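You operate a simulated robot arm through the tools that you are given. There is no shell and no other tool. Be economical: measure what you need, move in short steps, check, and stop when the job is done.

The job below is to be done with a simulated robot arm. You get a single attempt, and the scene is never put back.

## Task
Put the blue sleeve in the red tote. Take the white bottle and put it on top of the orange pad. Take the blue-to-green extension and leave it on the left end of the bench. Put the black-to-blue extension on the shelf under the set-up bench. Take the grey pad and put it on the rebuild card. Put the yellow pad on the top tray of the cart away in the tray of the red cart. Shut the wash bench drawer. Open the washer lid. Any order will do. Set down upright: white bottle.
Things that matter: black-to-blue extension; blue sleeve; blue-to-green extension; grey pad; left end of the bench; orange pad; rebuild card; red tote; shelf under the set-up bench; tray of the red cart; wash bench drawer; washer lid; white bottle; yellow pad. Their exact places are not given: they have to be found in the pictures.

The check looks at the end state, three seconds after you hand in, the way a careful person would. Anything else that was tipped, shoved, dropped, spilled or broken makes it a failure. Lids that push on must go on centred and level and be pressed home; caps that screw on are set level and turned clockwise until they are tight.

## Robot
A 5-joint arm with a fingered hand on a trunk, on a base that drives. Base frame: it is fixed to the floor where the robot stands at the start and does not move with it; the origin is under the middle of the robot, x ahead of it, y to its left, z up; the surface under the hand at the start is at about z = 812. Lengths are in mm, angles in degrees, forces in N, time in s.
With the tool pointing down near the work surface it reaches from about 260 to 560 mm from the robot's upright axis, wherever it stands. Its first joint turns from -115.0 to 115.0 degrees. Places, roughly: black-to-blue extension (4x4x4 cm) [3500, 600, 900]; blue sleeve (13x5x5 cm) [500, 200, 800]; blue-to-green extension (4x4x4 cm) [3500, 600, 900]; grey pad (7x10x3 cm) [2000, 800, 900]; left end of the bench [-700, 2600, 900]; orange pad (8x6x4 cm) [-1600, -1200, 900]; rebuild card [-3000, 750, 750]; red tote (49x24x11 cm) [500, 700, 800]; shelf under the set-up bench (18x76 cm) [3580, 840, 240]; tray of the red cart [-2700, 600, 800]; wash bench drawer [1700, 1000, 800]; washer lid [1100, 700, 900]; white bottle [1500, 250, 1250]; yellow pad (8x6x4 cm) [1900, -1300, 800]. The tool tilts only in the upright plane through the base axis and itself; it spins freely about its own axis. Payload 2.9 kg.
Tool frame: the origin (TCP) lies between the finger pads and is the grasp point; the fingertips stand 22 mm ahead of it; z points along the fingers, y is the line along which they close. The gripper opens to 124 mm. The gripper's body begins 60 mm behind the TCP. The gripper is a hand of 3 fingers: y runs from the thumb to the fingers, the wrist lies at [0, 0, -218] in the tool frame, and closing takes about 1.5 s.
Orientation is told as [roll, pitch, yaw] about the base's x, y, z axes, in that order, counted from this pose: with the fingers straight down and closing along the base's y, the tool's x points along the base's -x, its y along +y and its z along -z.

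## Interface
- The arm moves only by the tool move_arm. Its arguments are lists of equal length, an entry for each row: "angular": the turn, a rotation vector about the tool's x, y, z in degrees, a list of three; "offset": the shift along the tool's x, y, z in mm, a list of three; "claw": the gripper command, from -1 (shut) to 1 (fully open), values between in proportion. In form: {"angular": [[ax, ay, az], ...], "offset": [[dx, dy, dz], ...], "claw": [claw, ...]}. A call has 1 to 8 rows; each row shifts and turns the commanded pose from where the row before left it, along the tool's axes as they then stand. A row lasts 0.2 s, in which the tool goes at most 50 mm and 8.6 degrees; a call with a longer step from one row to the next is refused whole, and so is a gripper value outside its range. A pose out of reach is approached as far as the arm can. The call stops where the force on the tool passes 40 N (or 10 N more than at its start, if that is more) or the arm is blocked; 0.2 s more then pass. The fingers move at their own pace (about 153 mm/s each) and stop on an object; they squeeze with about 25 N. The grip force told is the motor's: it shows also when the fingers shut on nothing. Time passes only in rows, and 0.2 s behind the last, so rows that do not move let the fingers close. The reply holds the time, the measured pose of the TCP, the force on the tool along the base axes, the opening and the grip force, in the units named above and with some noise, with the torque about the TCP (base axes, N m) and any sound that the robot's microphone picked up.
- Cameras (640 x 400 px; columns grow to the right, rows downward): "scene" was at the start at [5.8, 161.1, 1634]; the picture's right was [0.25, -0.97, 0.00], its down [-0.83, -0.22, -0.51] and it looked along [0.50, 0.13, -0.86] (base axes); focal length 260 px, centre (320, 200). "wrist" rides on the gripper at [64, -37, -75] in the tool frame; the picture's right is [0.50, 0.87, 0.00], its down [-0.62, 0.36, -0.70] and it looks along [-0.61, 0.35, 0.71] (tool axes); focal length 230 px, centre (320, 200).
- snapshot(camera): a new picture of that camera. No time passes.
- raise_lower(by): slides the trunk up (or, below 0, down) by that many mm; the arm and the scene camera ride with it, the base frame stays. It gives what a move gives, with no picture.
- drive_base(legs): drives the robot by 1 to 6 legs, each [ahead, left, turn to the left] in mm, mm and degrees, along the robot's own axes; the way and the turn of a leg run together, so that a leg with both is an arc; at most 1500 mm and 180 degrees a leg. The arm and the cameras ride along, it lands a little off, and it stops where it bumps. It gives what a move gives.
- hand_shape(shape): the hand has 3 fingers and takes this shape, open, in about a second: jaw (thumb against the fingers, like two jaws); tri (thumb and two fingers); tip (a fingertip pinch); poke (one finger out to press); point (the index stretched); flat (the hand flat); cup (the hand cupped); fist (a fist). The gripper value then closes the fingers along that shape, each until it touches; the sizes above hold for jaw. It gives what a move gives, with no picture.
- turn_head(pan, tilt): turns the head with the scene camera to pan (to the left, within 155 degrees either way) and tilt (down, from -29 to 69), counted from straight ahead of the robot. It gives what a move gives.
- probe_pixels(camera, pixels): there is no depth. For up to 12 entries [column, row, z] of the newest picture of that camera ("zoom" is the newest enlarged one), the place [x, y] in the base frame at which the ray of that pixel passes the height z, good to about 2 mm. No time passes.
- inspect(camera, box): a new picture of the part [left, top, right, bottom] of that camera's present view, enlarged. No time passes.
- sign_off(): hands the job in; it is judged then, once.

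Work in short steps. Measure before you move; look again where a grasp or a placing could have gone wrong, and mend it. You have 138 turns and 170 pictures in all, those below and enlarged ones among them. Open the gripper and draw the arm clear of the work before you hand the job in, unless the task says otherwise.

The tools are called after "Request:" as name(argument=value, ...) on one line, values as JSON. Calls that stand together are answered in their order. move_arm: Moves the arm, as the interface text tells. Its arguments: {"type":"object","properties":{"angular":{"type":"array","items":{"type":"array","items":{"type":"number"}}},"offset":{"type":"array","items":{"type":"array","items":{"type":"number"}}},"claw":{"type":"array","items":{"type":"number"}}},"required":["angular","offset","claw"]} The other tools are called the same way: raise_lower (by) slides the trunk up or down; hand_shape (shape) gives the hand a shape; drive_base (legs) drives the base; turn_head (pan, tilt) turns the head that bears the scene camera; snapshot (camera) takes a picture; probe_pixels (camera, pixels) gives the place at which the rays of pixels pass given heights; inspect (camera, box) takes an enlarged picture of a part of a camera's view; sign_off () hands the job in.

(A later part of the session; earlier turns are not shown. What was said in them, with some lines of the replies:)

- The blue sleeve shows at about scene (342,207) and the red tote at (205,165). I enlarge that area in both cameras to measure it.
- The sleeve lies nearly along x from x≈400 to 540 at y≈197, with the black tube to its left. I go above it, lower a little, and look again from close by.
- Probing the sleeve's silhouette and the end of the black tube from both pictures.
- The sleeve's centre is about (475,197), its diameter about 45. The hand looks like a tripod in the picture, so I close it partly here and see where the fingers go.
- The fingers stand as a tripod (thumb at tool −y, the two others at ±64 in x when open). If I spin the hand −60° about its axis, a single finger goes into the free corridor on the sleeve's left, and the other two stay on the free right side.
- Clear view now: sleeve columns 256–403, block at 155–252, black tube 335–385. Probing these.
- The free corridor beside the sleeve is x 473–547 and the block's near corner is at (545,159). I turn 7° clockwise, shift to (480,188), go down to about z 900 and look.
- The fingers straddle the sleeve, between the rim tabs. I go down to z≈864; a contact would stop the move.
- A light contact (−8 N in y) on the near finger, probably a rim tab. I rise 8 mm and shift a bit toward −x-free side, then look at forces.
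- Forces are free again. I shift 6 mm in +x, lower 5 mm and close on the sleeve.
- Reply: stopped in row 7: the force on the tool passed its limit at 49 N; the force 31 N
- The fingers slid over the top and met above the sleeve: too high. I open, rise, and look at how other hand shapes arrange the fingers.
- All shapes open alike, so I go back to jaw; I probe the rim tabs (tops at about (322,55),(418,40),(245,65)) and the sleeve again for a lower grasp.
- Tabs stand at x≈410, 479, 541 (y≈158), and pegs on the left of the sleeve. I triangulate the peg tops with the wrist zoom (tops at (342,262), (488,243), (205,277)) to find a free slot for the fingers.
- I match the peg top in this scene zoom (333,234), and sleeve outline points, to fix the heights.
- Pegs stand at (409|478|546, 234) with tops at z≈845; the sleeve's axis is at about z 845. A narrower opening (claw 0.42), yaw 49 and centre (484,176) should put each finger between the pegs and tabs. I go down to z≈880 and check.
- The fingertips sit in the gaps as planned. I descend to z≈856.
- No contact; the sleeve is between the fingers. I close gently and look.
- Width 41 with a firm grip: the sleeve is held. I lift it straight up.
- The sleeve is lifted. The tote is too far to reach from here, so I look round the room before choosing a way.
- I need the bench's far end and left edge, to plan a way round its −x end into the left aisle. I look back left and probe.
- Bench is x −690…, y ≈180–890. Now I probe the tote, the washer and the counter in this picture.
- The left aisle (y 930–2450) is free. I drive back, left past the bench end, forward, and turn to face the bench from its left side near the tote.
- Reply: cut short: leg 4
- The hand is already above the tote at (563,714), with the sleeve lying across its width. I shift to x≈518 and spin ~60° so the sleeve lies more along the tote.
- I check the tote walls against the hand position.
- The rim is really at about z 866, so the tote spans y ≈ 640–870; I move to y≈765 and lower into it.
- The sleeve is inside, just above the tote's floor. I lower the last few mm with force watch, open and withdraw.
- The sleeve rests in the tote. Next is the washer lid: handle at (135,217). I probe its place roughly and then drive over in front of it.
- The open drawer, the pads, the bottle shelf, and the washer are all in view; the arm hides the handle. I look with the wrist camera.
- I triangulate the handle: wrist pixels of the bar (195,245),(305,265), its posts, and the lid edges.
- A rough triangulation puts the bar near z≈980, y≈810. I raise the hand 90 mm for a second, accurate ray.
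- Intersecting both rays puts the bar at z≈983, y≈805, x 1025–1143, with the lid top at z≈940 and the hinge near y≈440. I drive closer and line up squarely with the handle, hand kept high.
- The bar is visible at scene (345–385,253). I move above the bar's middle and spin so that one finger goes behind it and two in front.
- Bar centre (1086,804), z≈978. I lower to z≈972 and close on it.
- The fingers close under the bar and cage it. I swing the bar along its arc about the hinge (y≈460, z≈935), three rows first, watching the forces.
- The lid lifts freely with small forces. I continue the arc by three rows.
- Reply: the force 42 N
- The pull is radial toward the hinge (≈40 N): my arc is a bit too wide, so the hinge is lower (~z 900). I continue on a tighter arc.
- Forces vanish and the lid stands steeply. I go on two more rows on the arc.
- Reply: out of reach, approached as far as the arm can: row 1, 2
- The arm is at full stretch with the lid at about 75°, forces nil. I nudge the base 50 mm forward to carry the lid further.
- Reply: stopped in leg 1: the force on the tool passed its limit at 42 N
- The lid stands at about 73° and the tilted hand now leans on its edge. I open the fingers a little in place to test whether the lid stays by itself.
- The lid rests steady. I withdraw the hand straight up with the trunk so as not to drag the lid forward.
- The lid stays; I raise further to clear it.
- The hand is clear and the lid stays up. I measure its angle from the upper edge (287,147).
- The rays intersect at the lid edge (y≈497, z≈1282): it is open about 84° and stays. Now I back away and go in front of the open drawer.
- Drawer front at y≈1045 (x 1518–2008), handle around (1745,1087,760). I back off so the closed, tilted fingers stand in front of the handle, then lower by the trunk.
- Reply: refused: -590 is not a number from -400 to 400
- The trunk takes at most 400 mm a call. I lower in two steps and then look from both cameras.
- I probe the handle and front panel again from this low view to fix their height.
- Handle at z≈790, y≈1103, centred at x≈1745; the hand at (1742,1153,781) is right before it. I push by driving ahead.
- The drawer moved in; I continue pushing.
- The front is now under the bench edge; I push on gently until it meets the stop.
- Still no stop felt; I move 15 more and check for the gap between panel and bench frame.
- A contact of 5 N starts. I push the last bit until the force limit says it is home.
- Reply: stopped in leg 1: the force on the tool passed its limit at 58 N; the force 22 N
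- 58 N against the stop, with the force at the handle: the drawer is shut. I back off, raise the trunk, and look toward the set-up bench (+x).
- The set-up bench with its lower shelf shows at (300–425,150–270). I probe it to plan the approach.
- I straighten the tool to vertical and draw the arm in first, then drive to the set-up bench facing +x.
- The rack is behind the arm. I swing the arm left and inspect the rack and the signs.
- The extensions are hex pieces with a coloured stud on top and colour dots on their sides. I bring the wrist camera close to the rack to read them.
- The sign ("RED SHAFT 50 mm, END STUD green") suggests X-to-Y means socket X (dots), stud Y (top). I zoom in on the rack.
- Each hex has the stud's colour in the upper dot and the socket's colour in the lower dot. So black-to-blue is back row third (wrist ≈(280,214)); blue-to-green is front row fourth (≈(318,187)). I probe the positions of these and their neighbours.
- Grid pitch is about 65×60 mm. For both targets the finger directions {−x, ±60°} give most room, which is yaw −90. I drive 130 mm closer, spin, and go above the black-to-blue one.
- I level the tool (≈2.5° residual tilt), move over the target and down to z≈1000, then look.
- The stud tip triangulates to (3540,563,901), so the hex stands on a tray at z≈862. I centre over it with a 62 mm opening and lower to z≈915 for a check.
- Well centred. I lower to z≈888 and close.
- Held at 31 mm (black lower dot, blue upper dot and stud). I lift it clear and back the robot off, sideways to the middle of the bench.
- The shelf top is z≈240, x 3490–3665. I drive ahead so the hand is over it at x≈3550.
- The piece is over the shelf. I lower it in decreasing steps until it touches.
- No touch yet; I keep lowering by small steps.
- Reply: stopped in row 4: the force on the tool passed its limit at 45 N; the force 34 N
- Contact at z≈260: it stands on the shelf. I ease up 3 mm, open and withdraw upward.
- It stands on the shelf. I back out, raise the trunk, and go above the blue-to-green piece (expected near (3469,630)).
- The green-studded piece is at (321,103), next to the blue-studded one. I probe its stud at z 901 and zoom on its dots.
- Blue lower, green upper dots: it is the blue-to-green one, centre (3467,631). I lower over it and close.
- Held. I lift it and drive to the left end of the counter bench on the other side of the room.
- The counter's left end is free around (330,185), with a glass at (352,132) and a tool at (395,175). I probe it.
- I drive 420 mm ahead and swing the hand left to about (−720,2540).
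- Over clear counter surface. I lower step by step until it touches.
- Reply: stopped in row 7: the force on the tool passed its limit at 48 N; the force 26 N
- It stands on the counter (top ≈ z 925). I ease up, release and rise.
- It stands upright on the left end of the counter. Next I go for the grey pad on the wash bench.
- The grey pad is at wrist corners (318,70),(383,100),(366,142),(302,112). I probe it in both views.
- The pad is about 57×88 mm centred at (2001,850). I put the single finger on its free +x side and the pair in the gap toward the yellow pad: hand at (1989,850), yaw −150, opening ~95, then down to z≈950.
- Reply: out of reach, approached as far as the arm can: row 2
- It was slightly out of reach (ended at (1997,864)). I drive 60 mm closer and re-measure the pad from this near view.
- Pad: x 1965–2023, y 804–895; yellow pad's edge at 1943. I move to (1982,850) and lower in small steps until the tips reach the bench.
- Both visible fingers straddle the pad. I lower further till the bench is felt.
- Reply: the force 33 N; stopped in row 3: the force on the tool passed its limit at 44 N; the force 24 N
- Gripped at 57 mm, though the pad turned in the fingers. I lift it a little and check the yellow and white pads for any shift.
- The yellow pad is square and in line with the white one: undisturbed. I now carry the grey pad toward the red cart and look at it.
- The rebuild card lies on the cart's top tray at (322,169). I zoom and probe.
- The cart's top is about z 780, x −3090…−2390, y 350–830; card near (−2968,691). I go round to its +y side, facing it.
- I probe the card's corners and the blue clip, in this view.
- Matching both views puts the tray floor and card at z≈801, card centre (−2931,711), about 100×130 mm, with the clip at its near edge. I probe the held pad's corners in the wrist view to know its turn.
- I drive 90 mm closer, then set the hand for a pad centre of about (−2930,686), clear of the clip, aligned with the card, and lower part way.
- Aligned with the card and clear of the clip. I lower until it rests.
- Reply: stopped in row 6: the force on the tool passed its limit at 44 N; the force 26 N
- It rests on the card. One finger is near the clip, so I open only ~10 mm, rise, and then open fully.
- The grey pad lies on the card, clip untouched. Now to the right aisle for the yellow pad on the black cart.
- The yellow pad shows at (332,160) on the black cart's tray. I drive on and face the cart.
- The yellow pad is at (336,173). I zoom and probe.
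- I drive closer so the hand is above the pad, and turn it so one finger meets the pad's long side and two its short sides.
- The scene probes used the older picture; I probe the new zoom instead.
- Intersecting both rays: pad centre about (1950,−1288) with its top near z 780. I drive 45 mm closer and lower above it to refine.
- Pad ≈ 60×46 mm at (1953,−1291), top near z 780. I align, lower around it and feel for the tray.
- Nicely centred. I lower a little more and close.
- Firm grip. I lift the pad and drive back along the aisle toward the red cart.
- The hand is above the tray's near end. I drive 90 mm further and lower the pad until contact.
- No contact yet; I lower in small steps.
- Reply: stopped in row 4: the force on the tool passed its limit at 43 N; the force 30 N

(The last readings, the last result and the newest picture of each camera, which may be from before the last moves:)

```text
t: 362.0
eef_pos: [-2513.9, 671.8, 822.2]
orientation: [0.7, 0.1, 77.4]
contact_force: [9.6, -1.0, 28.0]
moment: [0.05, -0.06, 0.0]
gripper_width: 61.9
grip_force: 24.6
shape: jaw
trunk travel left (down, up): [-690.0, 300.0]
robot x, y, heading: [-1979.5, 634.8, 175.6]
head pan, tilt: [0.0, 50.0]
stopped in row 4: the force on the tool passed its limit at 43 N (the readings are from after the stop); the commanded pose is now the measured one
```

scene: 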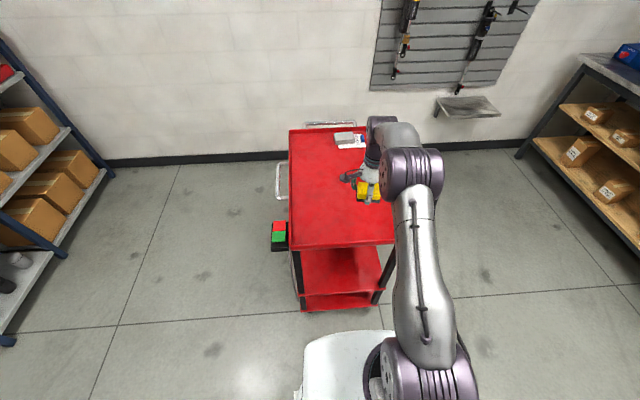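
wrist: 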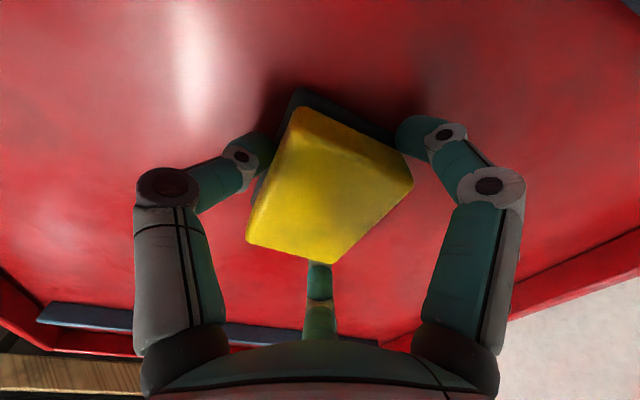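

It rests on the tray at TCP z≈822. I ease up, release, rise and check.

Request:
move_arm(angular=[[0, 0, 0], [0, 0, 0], [0, 0, 0], [0, 0, 0], [0, 0, 0], [0, 0, 0], [0, 0, 0], [0, 0, 0]], offset=[[0, 0, -2], [0, 0, 0], [0, 0, -8], [0, 0, -25], [0, 0, -45], [0, 0, -45], [0, 0, -45], [0, 0, -40]], claw=[0.1, 0.25, 0.4, 0.6, 1, 1, 1, 1])

Request:
inspect(camera="scene", box=[270, 120, 420, 260])

```text
t: 363.8
eef_pos: [-2516.2, 671.0, 1027.0]
orientation: [0.3, -0.1, 77.4]
contact_force: [0.6, -0.1, -0.4]
moment: [-0.03, 0.0, 0.04]
gripper_width: 123.8
grip_force: 0.0
shape: jaw
trunk travel left (down, up): [-690.0, 300.0]
robot x, y, heading: [-1977.1, 632.0, 175.9]
head pan, tilt: [0.0, 50.0]
```

```text
2.86 times, centred on (345, 190) of scene
```

zoom: 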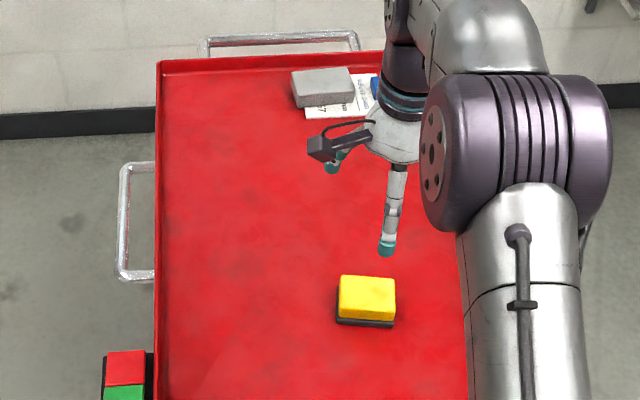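

Yellow pad placed. Last: the white bottle. I draw the arm in and drive to the right aisle opposite the bottle shelf, facing the partition.

Request:
move_arm(angular=[[0, 0, 0], [0, 0, 0], [0, 0, 0], [0, 0, 0], [0, 0, 0]], offset=[[-6.9, -45.6, 0], [-6.9, -45.6, 0], [-6.9, -45.6, 0], [-6.9, -45.6, 0], [-6.9, -45.6, 0]], claw=[1, 1, 1, 1, 1])

Request:
drive_base(legs=[[-450, 0, 4], [0, 1050, 0], [0, 0, -90], [0, -1500, 0], [0, -1450, 0]])

Request:
raise_lower(by=300)

Request:
turn_head(pan=0, tilt=40)

Request:
snapshot(camera="scene")

```text
t: 365.0
eef_pos: [-2282.9, 655.3, 1028.2]
orientation: [0.4, 0.1, 77.3]
contact_force: [0.6, -0.3, 0.1]
moment: [0.01, 0.0, -0.01]
gripper_width: 123.8
grip_force: 0.1
shape: jaw
trunk travel left (down, up): [-690.0, 300.0]
robot x, y, heading: [-1976.3, 630.8, 175.5]
head pan, tilt: [0.0, 50.0]
```

```text
t: 390.3
eef_pos: [1395.7, -164.0, 1027.5]
orientation: [0.3, 0.2, -8.8]
contact_force: [0.6, 0.1, 1.2]
moment: [0.02, 0.02, 0.0]
gripper_width: 124.0
grip_force: 0.1
shape: jaw
trunk travel left (down, up): [-690.0, 300.0]
robot x, y, heading: [1390.4, -474.9, 89.6]
head pan, tilt: [0.0, 50.0]
```

```text
t: 393.3
eef_pos: [1396.2, -163.8, 1327.5]
orientation: [0.4, 0.0, -8.8]
contact_force: [0.0, 0.3, 0.3]
moment: [-0.02, 0.0, 0.01]
gripper_width: 123.9
grip_force: 0.0
shape: jaw
trunk travel left (down, up): [-990.0, 0.0]
robot x, y, heading: [1390.6, -478.7, 89.3]
head pan, tilt: [0.0, 50.0]
```

```text
t: 394.0
eef_pos: [1397.0, -165.6, 1325.9]
orientation: [0.4, 0.1, -8.8]
contact_force: [-0.9, -0.8, 0.7]
moment: [0.01, -0.04, 0.02]
gripper_width: 123.9
grip_force: 0.0
shape: jaw
trunk travel left (down, up): [-990.0, 0.0]
robot x, y, heading: [1393.1, -478.2, 89.4]
head pan, tilt: [0.0, 40.0]
```

```text
32 pictures are left
```

scene: 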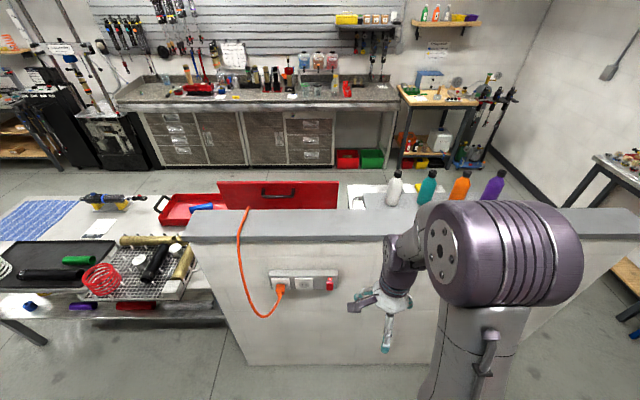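

The white bottle shows behind the partition at (395,187). I probe it at several heights and take the wrist's view for a second ray.

Request:
probe_pixels(camera="scene", pixels=[[397, 174, 1400], [397, 174, 1350], [395, 190, 1350], [395, 190, 1300], [430, 208, 1250], [300, 240, 1250], [240, 366, 0], [188, 240, 1250]])

Request:
snapshot(camera="wrist")

Request:
inspect(camera="scene", box=[340, 150, 520, 260])

```text
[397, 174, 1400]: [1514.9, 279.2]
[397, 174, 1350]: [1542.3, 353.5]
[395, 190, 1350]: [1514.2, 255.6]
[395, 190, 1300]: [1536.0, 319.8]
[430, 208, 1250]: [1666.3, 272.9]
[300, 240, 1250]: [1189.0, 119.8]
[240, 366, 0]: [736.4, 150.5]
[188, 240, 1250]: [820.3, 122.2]
```

```text
31 pictures are left
```

wrist: 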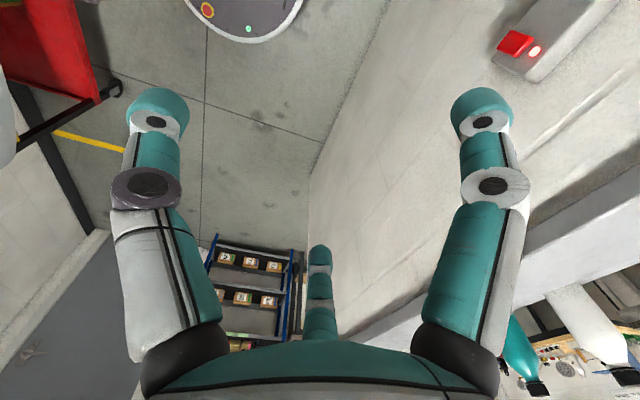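

```text
3.56 times, centred on (430, 205) of scene
```

zoom: 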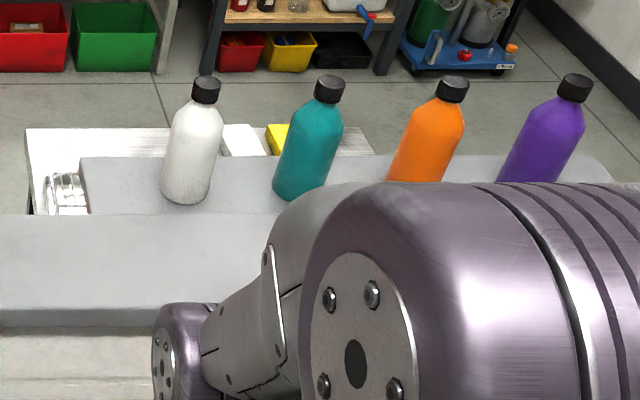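

The bottle stands on a shelf level with the partition top. I drive closer (hand stays above the wall) and take new views to fix its place.

Request:
drive_base(legs=[[255, -125, 0]])

Request:
snapshot(camera="scene")

Request:
snapshot(camera="wrist")

```text
t: 396.0
eef_pos: [1523.9, 91.1, 1327.9]
orientation: [0.5, 0.0, -8.7]
contact_force: [0.0, 0.3, 0.4]
moment: [0.02, 0.02, -0.01]
gripper_width: 124.1
grip_force: 0.1
shape: jaw
trunk travel left (down, up): [-990.0, 0.0]
robot x, y, heading: [1522.7, -220.8, 89.4]
head pan, tilt: [0.0, 40.0]
```

```text
29 pictures are left
```

scene: 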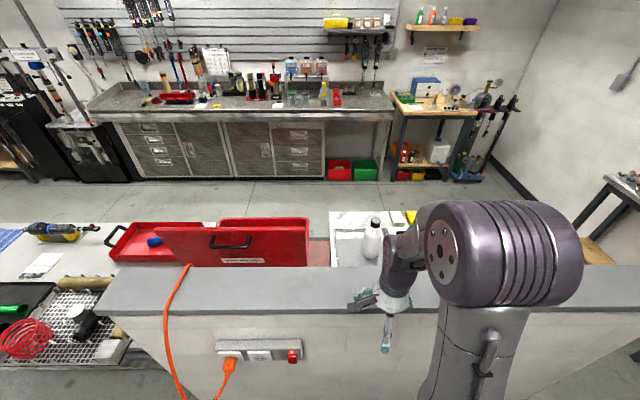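

```text
28 pictures are left
```

wrist: 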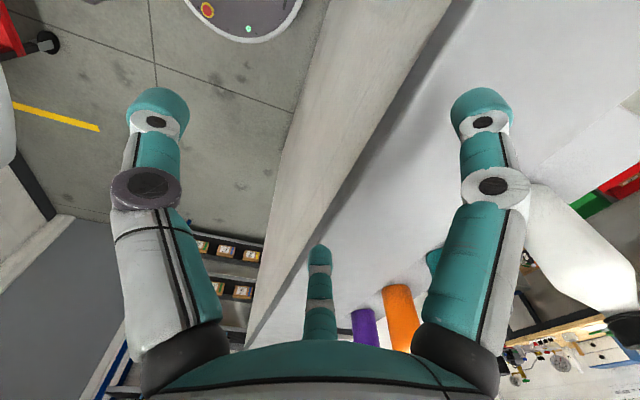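

I zoom on the bottle and probe it.

Request:
inspect(camera="scene", box=[330, 195, 450, 285])

Request:
probe_pixels(camera="scene", pixels=[[376, 219, 1400], [376, 219, 1350], [376, 219, 1300], [370, 262, 1250], [370, 262, 1200], [330, 266, 1250], [250, 312, 1250], [250, 312, 1200]])

```text
4.44 times, centred on (390, 240) of scene
```

zoom: 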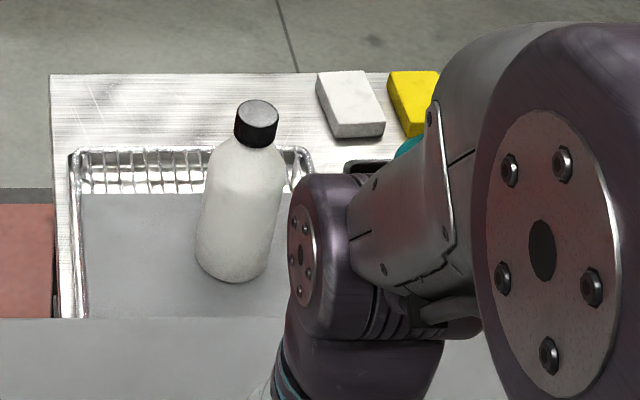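

```text
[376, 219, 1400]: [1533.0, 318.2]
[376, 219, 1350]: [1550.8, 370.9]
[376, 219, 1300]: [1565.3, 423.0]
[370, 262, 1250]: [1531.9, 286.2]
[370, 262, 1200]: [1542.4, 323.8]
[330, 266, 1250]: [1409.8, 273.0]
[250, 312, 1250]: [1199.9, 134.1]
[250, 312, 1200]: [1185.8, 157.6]
```

The bottle's axis is near (1543,350), base z≈1225, top ≈1365. I advance the hand to y≈215 at this height with the gap between two fingers facing the bottle, and look again.

Request:
move_arm(angular=[[0, 0, -4.4], [0, 0, -4.3], [0, 0, 0]], offset=[[-8, 42, 0], [-10, 42, 0], [0, 42, 0]], claw=[1, 1, 1])

Request:
snapshot(camera="wrist")

Request:
snapshot(camera="scene")

```text
t: 396.8
eef_pos: [1552.1, 217.2, 1325.2]
orientation: [0.3, 0.0, -0.1]
contact_force: [-0.2, 0.5, 0.2]
moment: [-0.01, -0.01, -0.01]
gripper_width: 124.0
grip_force: 0.1
shape: jaw
trunk travel left (down, up): [-990.0, 0.0]
robot x, y, heading: [1520.7, -221.4, 89.5]
head pan, tilt: [0.0, 40.0]
```

```text
26 pictures are left
```

wrist: 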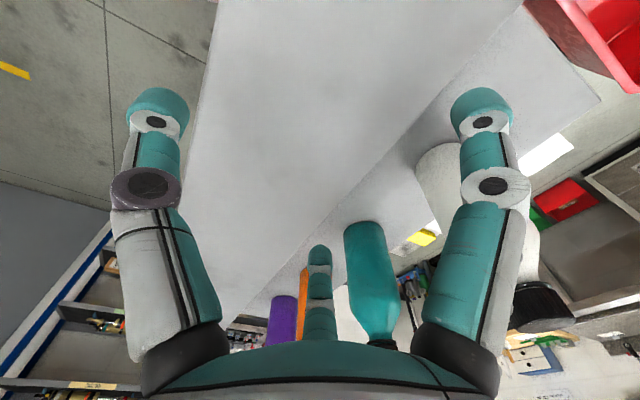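

```text
25 pictures are left
```

scene: 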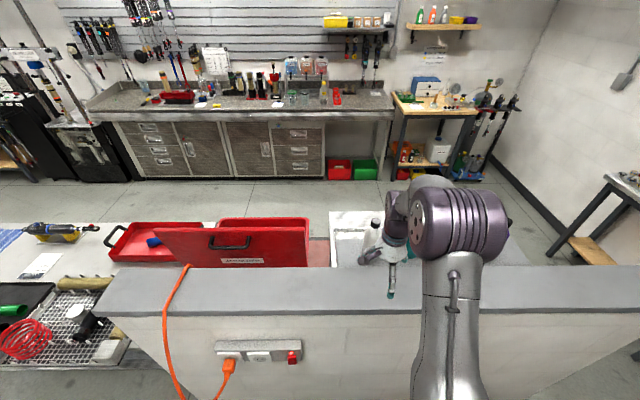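

I intersect the wrist's rays for cap and base with the earlier scene ray.

Request:
probe_pixels(camera="wrist", pixels=[[545, 305, 1370], [545, 305, 1350], [545, 305, 1330], [417, 165, 1225], [417, 165, 1210], [435, 145, 1225], [435, 145, 1210], [365, 225, 1225], [330, 240, 1225]])

Request:
inspect(camera="wrist", box=[390, 110, 610, 350])

```text
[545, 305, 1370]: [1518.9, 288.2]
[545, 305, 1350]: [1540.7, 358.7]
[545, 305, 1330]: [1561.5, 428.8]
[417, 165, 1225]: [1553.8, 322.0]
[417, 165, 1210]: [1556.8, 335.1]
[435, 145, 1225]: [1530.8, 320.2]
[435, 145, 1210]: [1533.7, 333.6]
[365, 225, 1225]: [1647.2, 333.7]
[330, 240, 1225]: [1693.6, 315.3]
```

```text
1.67 times, centred on (500, 230) of wrist
```

zoom: 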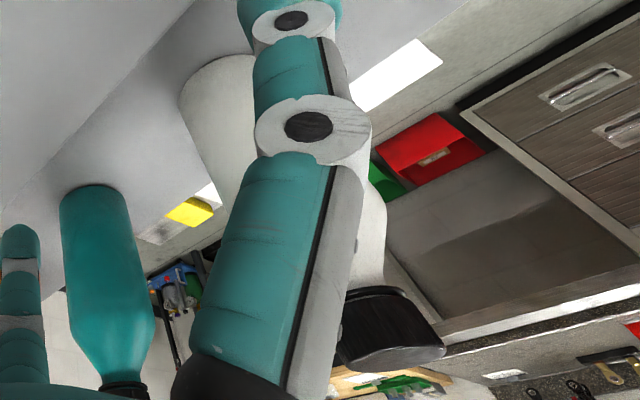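

Bottle axis ≈ (1544,355), shelf z≈1225, cap top ≈1362. I nudge the base 30 mm forward, lower 12 mm, and slide the open hand around the bottle.

Request:
drive_base(legs=[[30, 0, 0]])

Request:
move_arm(angular=[[0, 0, 0], [0, 0, 0], [0, 0, 0]], offset=[[7, 0, 12], [0, 36, 0], [0, 36, 0]], claw=[1, 1, 1])

Request:
snapshot(camera="wrist")

Request:
inspect(camera="scene", box=[330, 195, 450, 285])

```text
t: 397.6
eef_pos: [1552.5, 238.3, 1328.4]
orientation: [0.7, 0.0, -0.2]
contact_force: [-0.3, -0.3, 0.6]
moment: [0.05, 0.01, 0.01]
gripper_width: 123.9
grip_force: 0.1
shape: jaw
trunk travel left (down, up): [-990.0, 0.0]
robot x, y, heading: [1520.4, -188.0, 89.5]
head pan, tilt: [0.0, 40.0]
```

```text
t: 398.4
eef_pos: [1544.8, 323.1, 1313.5]
orientation: [0.2, 0.1, -0.1]
contact_force: [-0.1, -0.1, 0.7]
moment: [-0.01, 0.0, 0.01]
gripper_width: 123.9
grip_force: 0.1
shape: jaw
trunk travel left (down, up): [-990.0, 0.0]
robot x, y, heading: [1523.6, -190.7, 89.5]
head pan, tilt: [0.0, 40.0]
```

```text
23 pictures are left
```

wrist: 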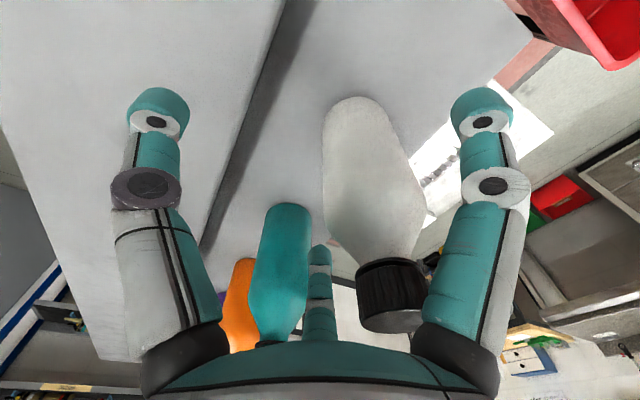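

```text
4.44 times, centred on (390, 240) of scene
```

zoom: 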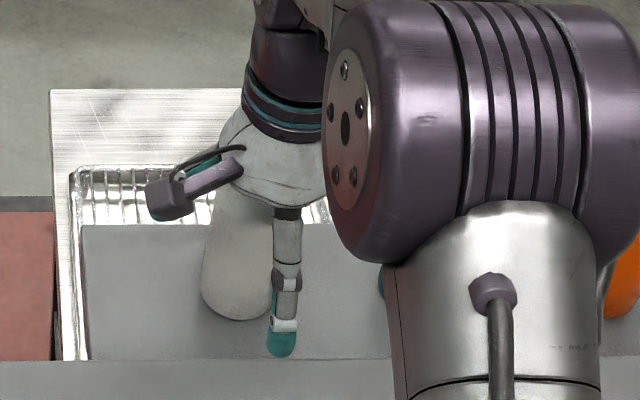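

Request:
probe_pixels(camera="wrist", pixels=[[360, 100, 1225], [325, 130, 1225], [390, 290, 1350], [390, 262, 1337], [424, 320, 1362], [375, 180, 1290], [330, 170, 1280], [425, 190, 1280]])

```text
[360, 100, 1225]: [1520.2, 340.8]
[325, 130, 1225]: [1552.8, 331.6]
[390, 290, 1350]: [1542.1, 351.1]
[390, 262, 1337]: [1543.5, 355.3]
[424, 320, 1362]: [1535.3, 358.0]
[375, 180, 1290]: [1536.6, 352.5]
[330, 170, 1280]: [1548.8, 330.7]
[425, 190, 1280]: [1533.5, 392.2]
```

The axis is at about (1542,357). I move the last 34 mm and close softly around the body.

Request:
move_arm(angular=[[0, 0, 0], [0, 0, 0], [0, 0, 0], [0, 0, 0], [0, 0, 0], [0, 0, 0], [0, 0, 0], [0, 0, 0]], offset=[[2, 17, 0], [1, 17, 0], [0, 0, 0], [0, 0, 0], [0, 0, 0], [0, 0, 0], [0, 0, 0], [0, 0, 0]], claw=[1, 1, 0.6, 0.3, 0.1, -0.2, -0.6, -1])

Request:
snapshot(camera="wrist")

```text
t: 400.2
eef_pos: [1541.5, 353.4, 1313.5]
orientation: [0.3, 0.1, 0.0]
contact_force: [0.7, 1.2, 0.4]
moment: [-0.03, -0.03, 0.01]
gripper_width: 45.3
grip_force: 24.8
shape: jaw
trunk travel left (down, up): [-990.0, 0.0]
robot x, y, heading: [1522.8, -187.7, 89.5]
head pan, tilt: [0.0, 40.0]
```

```text
21 pictures are left
```

wrist: 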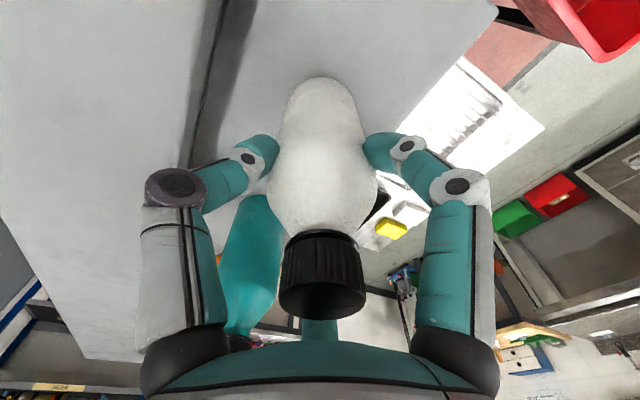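

Gripped at 45 mm. I lift straight up 70 mm and check that it hangs upright.

Request:
move_arm(angular=[[0, 0, 0], [0, 0, 0], [0, 0, 0], [0, 0, 0], [0, 0, 0]], offset=[[0, 0, -8], [0, 0, -15], [0, 0, -20], [0, 0, -20], [0, 0, -10]], claw=[-1, -1, -1, -1, -1])

Request:
inspect(camera="scene", box=[310, 165, 470, 285])

```text
t: 401.4
eef_pos: [1543.4, 350.5, 1388.5]
orientation: [0.2, 0.0, -0.1]
contact_force: [0.0, -0.3, -1.2]
moment: [0.01, 0.01, -0.01]
gripper_width: 45.1
grip_force: 25.0
shape: jaw
trunk travel left (down, up): [-990.0, 0.0]
robot x, y, heading: [1519.2, -189.4, 89.1]
head pan, tilt: [0.0, 40.0]
```

```text
3.33 times, centred on (390, 225) of scene
```

zoom: 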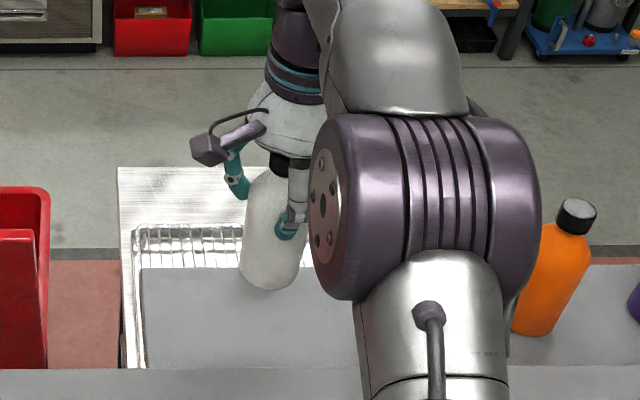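

It hangs upright. I draw the arm in, back away and drive toward the blue bench with the orange pad.

Request:
move_arm(angular=[[0, 0, 0], [0, 0, 0], [0, 0, 0], [0, 0, 0], [0, 0, 0]], offset=[[0, -40, -5], [0, -45, 0], [0, -45, 0], [0, -45, 0], [0, -45, 0]], claw=[-1, -1, -1, -1, -1])

Request:
drive_base(legs=[[-200, 0, 0], [0, 1500, 0], [0, 1500, 0], [0, 0, 180]])

Request:
raise_lower(by=-220)

Request:
turn_head(pan=0, tilt=40)

Request:
snapshot(camera="scene")

```text
t: 402.6
eef_pos: [1544.8, 129.3, 1392.7]
orientation: [0.5, -0.1, 0.0]
contact_force: [-1.4, -0.2, -2.7]
moment: [0.0, -0.01, 0.01]
gripper_width: 45.4
grip_force: 24.6
shape: jaw
trunk travel left (down, up): [-990.0, 0.0]
robot x, y, heading: [1520.9, -188.3, 89.6]
head pan, tilt: [0.0, 40.0]
```

```text
t: 425.5
eef_pos: [-1430.6, -678.6, 1391.9]
orientation: [0.4, 0.0, -177.2]
contact_force: [0.5, -0.4, -2.3]
moment: [0.02, -0.03, -0.01]
gripper_width: 44.6
grip_force: 24.6
shape: jaw
trunk travel left (down, up): [-990.0, 0.0]
robot x, y, heading: [-1424.0, -357.2, -87.6]
head pan, tilt: [0.0, 40.0]
```

```text
t: 427.8
eef_pos: [-1430.1, -678.9, 1171.2]
orientation: [0.4, 0.1, -177.2]
contact_force: [-0.2, 0.2, -1.8]
moment: [0.03, 0.0, 0.03]
gripper_width: 44.7
grip_force: 24.6
shape: jaw
trunk travel left (down, up): [-770.0, 220.0]
robot x, y, heading: [-1424.3, -356.4, -87.5]
head pan, tilt: [0.0, 40.0]
```

```text
t: 428.4
eef_pos: [-1430.9, -678.3, 1172.3]
orientation: [0.4, -0.1, -177.2]
contact_force: [0.2, 0.0, -2.8]
moment: [-0.01, 0.02, -0.01]
gripper_width: 44.7
grip_force: 25.0
shape: jaw
trunk travel left (down, up): [-770.0, 220.0]
robot x, y, heading: [-1421.9, -358.5, -87.8]
head pan, tilt: [0.0, 40.0]
```

```text
19 pictures are left
```

scene: 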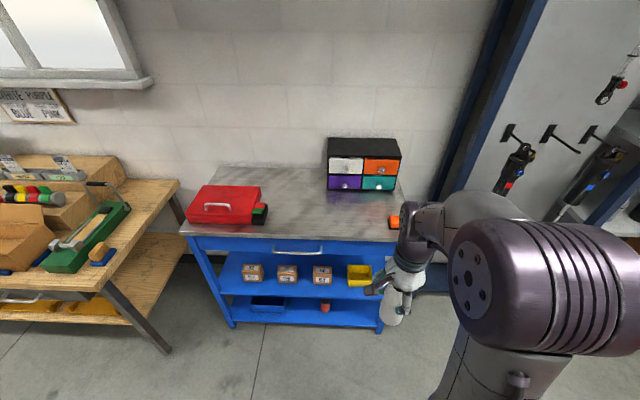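

The orange pad shows at (394,222), partly hidden. I probe it, then strafe so that I see it better.

Request:
probe_pixels(camera="scene", pixels=[[394, 222, 920], [394, 222, 880], [230, 335, 0], [400, 240, 870], [185, 232, 870]])

Request:
drive_base(legs=[[0, -300, -2.3]])

Request:
snapshot(camera="scene")

```text
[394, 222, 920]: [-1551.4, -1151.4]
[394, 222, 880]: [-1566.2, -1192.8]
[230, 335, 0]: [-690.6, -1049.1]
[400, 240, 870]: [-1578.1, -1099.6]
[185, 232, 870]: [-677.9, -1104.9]
```

```text
t: 430.4
eef_pos: [-1738.2, -685.4, 1172.0]
orientation: [0.4, 0.0, -179.8]
contact_force: [-1.2, 0.3, -0.3]
moment: [0.01, -0.01, 0.02]
gripper_width: 44.5
grip_force: 24.7
shape: jaw
trunk travel left (down, up): [-770.0, 220.0]
robot x, y, heading: [-1717.5, -360.5, -90.0]
head pan, tilt: [0.0, 40.0]
```

```text
18 pictures are left
```

scene: 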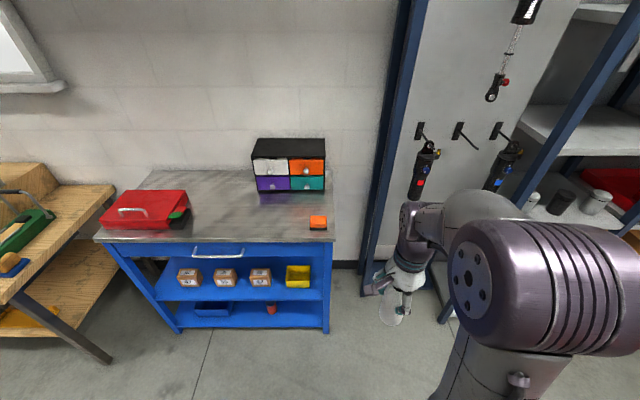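

Now the pad is clear at (318,222). I zoom and probe its top.

Request:
inspect(camera="scene", box=[280, 195, 360, 255])

Request:
probe_pixels(camera="scene", pixels=[[318, 221, 920], [318, 221, 880], [309, 217, 920], [327, 217, 920], [327, 226, 920], [309, 226, 920], [318, 230, 880]])

```text
6.67 times, centred on (320, 225) of scene
```

zoom: 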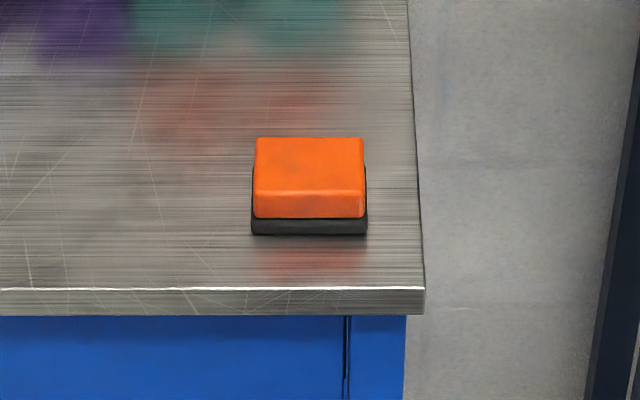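

```text
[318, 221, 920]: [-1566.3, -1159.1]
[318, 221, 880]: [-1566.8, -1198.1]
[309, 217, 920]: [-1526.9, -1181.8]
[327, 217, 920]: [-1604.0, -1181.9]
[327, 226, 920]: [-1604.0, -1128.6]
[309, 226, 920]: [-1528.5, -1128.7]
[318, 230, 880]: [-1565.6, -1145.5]
```

I drive 300 mm ahead on this line for a second view to fix the pad's height.

Request:
drive_base(legs=[[300, 0, 0]])

Request:
turn_head(pan=0, tilt=50)

Request:
inspect(camera="scene", box=[250, 180, 390, 280])

```text
t: 432.5
eef_pos: [-1740.5, -988.4, 1171.0]
orientation: [0.4, -0.1, -179.8]
contact_force: [0.5, -0.4, -1.7]
moment: [0.04, 0.03, 0.0]
gripper_width: 44.7
grip_force: 24.9
shape: jaw
trunk travel left (down, up): [-770.0, 220.0]
robot x, y, heading: [-1721.5, -669.0, -90.3]
head pan, tilt: [0.0, 40.0]
```

```text
t: 433.2
eef_pos: [-1740.8, -988.1, 1170.9]
orientation: [0.4, 0.0, -179.7]
contact_force: [0.4, 1.0, -1.3]
moment: [0.02, 0.02, 0.0]
gripper_width: 44.6
grip_force: 24.8
shape: jaw
trunk travel left (down, up): [-770.0, 220.0]
robot x, y, heading: [-1716.8, -665.7, -90.1]
head pan, tilt: [0.0, 50.0]
```

```text
4.00 times, centred on (320, 230) of scene
```

zoom: 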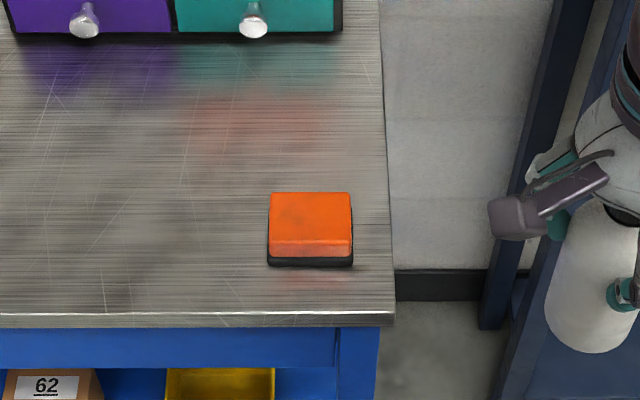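

Request:
probe_pixels(camera="zoom", pixels=[[311, 217, 920], [311, 217, 900], [311, 217, 880], [271, 194, 910], [350, 194, 910], [351, 242, 910], [270, 242, 910], [310, 313, 880], [310, 266, 880]])

```text
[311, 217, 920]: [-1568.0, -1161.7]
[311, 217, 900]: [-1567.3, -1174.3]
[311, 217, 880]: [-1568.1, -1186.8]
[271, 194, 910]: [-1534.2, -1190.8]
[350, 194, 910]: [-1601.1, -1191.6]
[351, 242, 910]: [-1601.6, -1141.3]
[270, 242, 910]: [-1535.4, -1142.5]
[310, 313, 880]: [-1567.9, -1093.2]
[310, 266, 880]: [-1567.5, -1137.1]
```

The top face is centred near (−1567,−1157) with z≈928. I strafe to line up with it.

Request:
drive_base(legs=[[0, 172, 0]])

```text
t: 434.7
eef_pos: [-1563.0, -988.6, 1171.6]
orientation: [0.4, 0.1, -179.6]
contact_force: [0.1, -0.9, -2.1]
moment: [0.01, 0.0, -0.03]
gripper_width: 44.6
grip_force: 24.6
shape: jaw
trunk travel left (down, up): [-770.0, 220.0]
robot x, y, heading: [-1545.6, -669.0, -90.1]
head pan, tilt: [0.0, 50.0]
```

I extend the hand over the pad and lower to about 35 mm above it, then check from both cameras.

Request:
move_arm(angular=[[0, 0, 0], [0, 0, 0], [0, 0, 0], [0, 0, 0], [0, 0, 0], [0, 0, 0], [0, 0, 0]], offset=[[-1.1, 42.1, 0], [-1.1, 42.1, 0], [-1.1, 42.1, 0], [-1.1, 42.1, 0], [0, 0, 45], [0, 0, 45], [0, 0, 30]], claw=[-1, -1, -1, -1, -1, -1, -1])

Request:
snapshot(camera="wrist")

Request:
inspect(camera="scene", box=[310, 160, 450, 260])

```text
t: 436.3
eef_pos: [-1566.9, -1157.7, 1052.2]
orientation: [0.2, 0.0, -179.5]
contact_force: [-0.1, -0.1, -1.1]
moment: [-0.02, 0.0, 0.0]
gripper_width: 44.5
grip_force: 25.0
shape: jaw
trunk travel left (down, up): [-770.0, 220.0]
robot x, y, heading: [-1544.3, -666.0, -89.9]
head pan, tilt: [0.0, 50.0]
```

```text
15 pictures are left
```

wrist: 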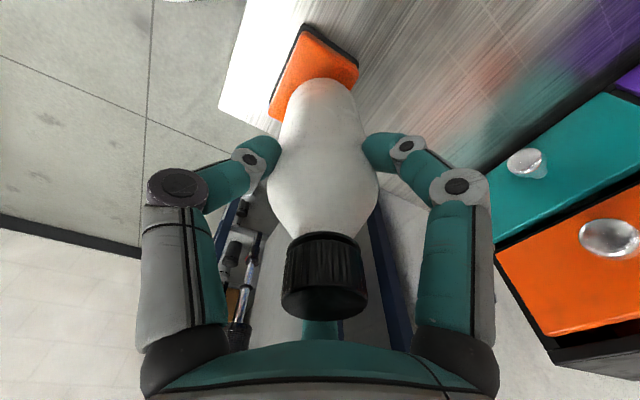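

```text
4.00 times, centred on (380, 210) of scene
```

zoom: 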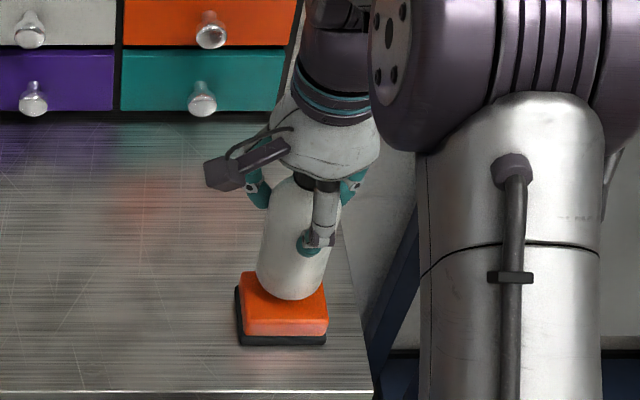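

I check the alignment by probing the pad's visible corners in both pictures.

Request:
probe_pixels(camera="wrist", pixels=[[303, 36, 928], [357, 75, 928], [270, 112, 928], [303, 36, 915], [357, 75, 915], [270, 112, 915]])

Request:
probe_pixels(camera="zoom", pixels=[[244, 274, 928], [246, 322, 928], [326, 318, 928], [244, 274, 915], [326, 318, 915], [290, 299, 964], [290, 299, 955]])

```text
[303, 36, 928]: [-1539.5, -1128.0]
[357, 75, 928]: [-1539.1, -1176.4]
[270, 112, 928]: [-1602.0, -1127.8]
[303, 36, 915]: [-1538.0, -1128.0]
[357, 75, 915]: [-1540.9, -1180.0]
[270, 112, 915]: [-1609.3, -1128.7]
```

```text
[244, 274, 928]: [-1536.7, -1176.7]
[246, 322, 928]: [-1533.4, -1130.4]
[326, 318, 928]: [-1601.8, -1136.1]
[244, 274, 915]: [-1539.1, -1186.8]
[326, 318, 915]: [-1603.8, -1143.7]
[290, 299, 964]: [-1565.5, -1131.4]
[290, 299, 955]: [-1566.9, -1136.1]
```

Pad top centre is (−1569,−1154); I shift 4 mm toward +y and lower in small steps until it stands.

Request:
move_arm(angular=[[0, 0, 0], [0, 0, 0], [0, 0, 0], [0, 0, 0], [0, 0, 0], [0, 0, 0], [0, 0, 0], [0, 0, 0]], offset=[[-2, -4.5, 10], [0, 0, 12], [0, 0, 5], [0, 0, 4], [0, 0, 4], [0, 0, 3], [0, 0, 3], [0, 0, 0]], claw=[-1, -1, -1, -1, -1, -1, -1, -1])

Request:
inspect(camera="scene", box=[310, 160, 450, 260])

```text
t: 437.0
eef_pos: [-1572.0, -1153.4, 1036.1]
orientation: [1.5, 0.0, -179.6]
contact_force: [-2.2, 3.8, 31.3]
moment: [0.25, -0.04, 0.03]
gripper_width: 47.3
grip_force: 25.2
shape: jaw
trunk travel left (down, up): [-770.0, 220.0]
robot x, y, heading: [-1544.9, -665.2, -90.0]
head pan, tilt: [0.0, 50.0]
stopped in row 3: the force on the tool passed its limit at 44 N (the readings are from after the stop); the commanded pose is now the measured one
```

```text
4.00 times, centred on (380, 210) of scene
```

zoom: 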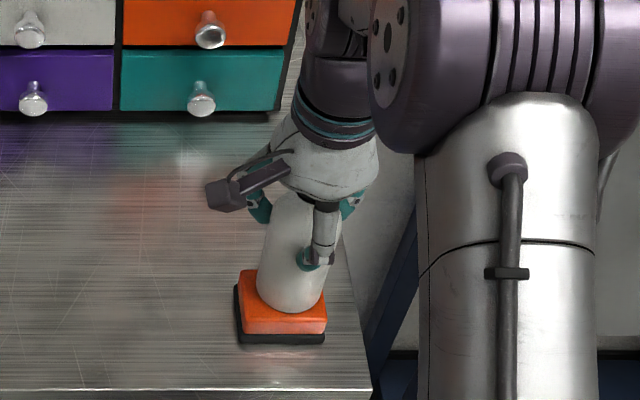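

It touches already (TCP 1036). Before letting go I check the bottle's foot on the pad: front of foot (290,312), pad's front edge (287,331), sides.

Request:
probe_pixels(camera="zoom", pixels=[[290, 312, 928], [287, 329, 928], [257, 290, 928], [325, 292, 928], [244, 272, 928], [326, 320, 928], [246, 324, 928], [290, 312, 940]])

Request:
snapshot(camera="wrist")

```text
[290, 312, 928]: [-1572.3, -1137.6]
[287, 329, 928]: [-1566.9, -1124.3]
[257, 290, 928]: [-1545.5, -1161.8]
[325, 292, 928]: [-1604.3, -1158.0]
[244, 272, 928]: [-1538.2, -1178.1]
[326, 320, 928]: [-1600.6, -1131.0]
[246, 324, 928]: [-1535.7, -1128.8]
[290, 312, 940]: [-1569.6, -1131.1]
```

```text
12 pictures are left
```

wrist: 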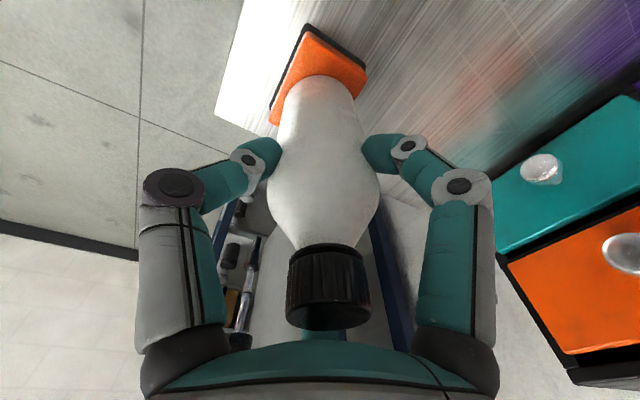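

The foot stands about 13 mm too far back and 5 mm to −x. I lift slightly, level the hand, shift it (+5,+12) and set it down again.

Request:
move_arm(angular=[[0, 0, 0], [1.5, 0, 0], [0, 0, 0], [0, 0, 0], [0, 0, 0], [0, 0, 0], [0, 0, 0], [0, 0, 0]], offset=[[0, 0, -12], [5, -12, -3], [0, 0, 0], [0, 0, 6], [0, 0, 3], [0, 0, 2], [0, 0, 2], [0, 0, 0]], claw=[-1, -1, -1, -1, -1, -1, -1, -1])

Request:
inspect(camera="scene", box=[310, 160, 450, 260])

```text
t: 438.8
eef_pos: [-1564.7, -1142.1, 1037.0]
orientation: [-0.1, 0.0, -179.5]
contact_force: [0.2, -3.0, 23.5]
moment: [-0.04, -0.04, -0.02]
gripper_width: 46.7
grip_force: 25.0
shape: jaw
trunk travel left (down, up): [-770.0, 220.0]
robot x, y, heading: [-1543.7, -668.2, -89.9]
head pan, tilt: [0.0, 50.0]
```

```text
4.00 times, centred on (380, 210) of scene
```

zoom: 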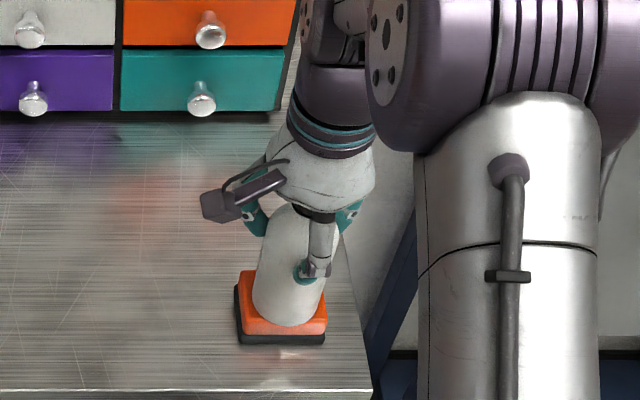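

Now the foot is centred on the pad. I ease the load, open slowly, and rise straight up.

Request:
move_arm(angular=[[0, 0, 0], [0, 0, 0], [0, 0, 0], [0, 0, 0], [0, 0, 0], [0, 0, 0], [0, 0, 0], [0, 0, 0]], offset=[[0, 0, -1.5], [0, 0, 0], [0, 0, 0], [0, 0, 0], [0, 0, 0], [0, 0, 0], [0, 0, -10], [0, 0, -20]], claw=[-1, -0.2, -0.1, 0.1, 0.4, 0.8, 1, 1])

Request:
inspect(camera="scene", box=[310, 160, 450, 260])

Request:
snapshot(camera="wrist")

```text
t: 440.6
eef_pos: [-1565.8, -1143.3, 1067.1]
orientation: [-0.4, 0.0, -179.4]
contact_force: [-0.5, -0.4, 0.3]
moment: [-0.02, -0.03, 0.01]
gripper_width: 123.8
grip_force: 0.0
shape: jaw
trunk travel left (down, up): [-770.0, 220.0]
robot x, y, heading: [-1547.2, -667.9, -89.7]
head pan, tilt: [0.0, 50.0]
```

```text
4.00 times, centred on (380, 210) of scene
```

zoom: 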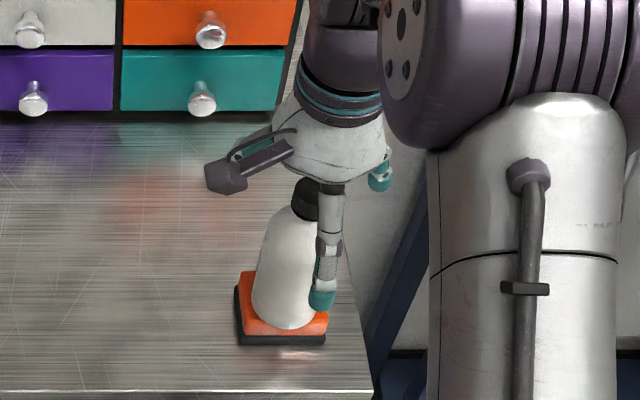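

```text
9 pictures are left
```

wrist: 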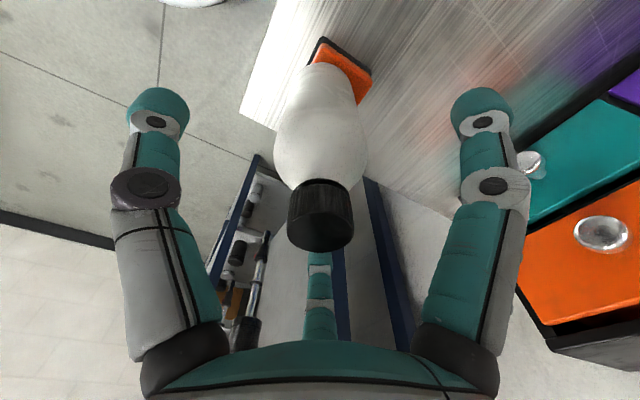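

The bottle stands upright on the pad. I raise the hand straight up by the trunk and back away, then look once more.

Request:
raise_lower(by=200)

Request:
drive_base(legs=[[-350, 0, 0]])

Request:
turn_head(pan=-10, tilt=45)

Request:
snapshot(camera="scene")

```text
t: 442.8
eef_pos: [-1565.0, -1143.9, 1266.9]
orientation: [-0.4, 0.1, -179.6]
contact_force: [-0.8, 0.3, -0.3]
moment: [-0.02, 0.01, -0.01]
gripper_width: 123.9
grip_force: 0.0
shape: jaw
trunk travel left (down, up): [-970.0, 20.0]
robot x, y, heading: [-1545.3, -667.2, -89.9]
head pan, tilt: [0.0, 50.0]
```

```text
t: 445.0
eef_pos: [-1566.7, -793.2, 1264.7]
orientation: [-0.4, 0.0, -179.6]
contact_force: [-0.2, -0.4, 0.1]
moment: [0.03, -0.01, 0.02]
gripper_width: 123.7
grip_force: 0.0
shape: jaw
trunk travel left (down, up): [-970.0, 20.0]
robot x, y, heading: [-1546.9, -314.8, -89.9]
head pan, tilt: [0.0, 50.0]
```

```text
t: 445.8
eef_pos: [-1565.3, -790.7, 1267.5]
orientation: [-0.4, 0.0, -179.6]
contact_force: [0.5, -1.0, -0.3]
moment: [0.02, 0.01, 0.01]
gripper_width: 123.7
grip_force: 0.0
shape: jaw
trunk travel left (down, up): [-970.0, 20.0]
robot x, y, heading: [-1545.3, -314.6, -90.0]
head pan, tilt: [-10.0, 45.0]
```

```text
8 pictures are left
5 turns are left
```

scene: 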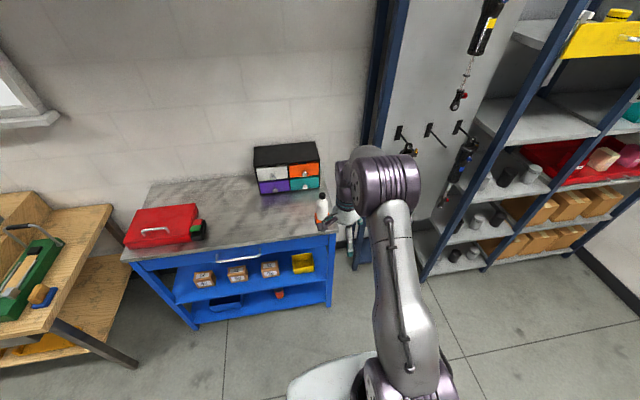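

The bottle stands upright on the orange pad at (322,208), the gripper is open and the arm is clear. All eight jobs are done, so I hand in.

Request:
sign_off()

```text
The job is handed in.
```

I handed the job in with all eight parts done; I don't have the result of the check.

- **Grey pad:** it lies on the rebuild card but may hang over one edge by 5–8 mm. It misses the blue clip on the card.
- **Washer lid:** I measured it open at about 84°, and it stayed up when I let go.
- **Yellow pad:** "tray of the red cart" could mean more than one tray; I used the top one.
- **Extensions:** I read "black-to-blue" as black socket, blue stud, and "blue-to-green" the same way, from the dots on the pieces and the wall sign.

The white bottle stands upright on the orange pad. The gripper is open and the arm is clear.
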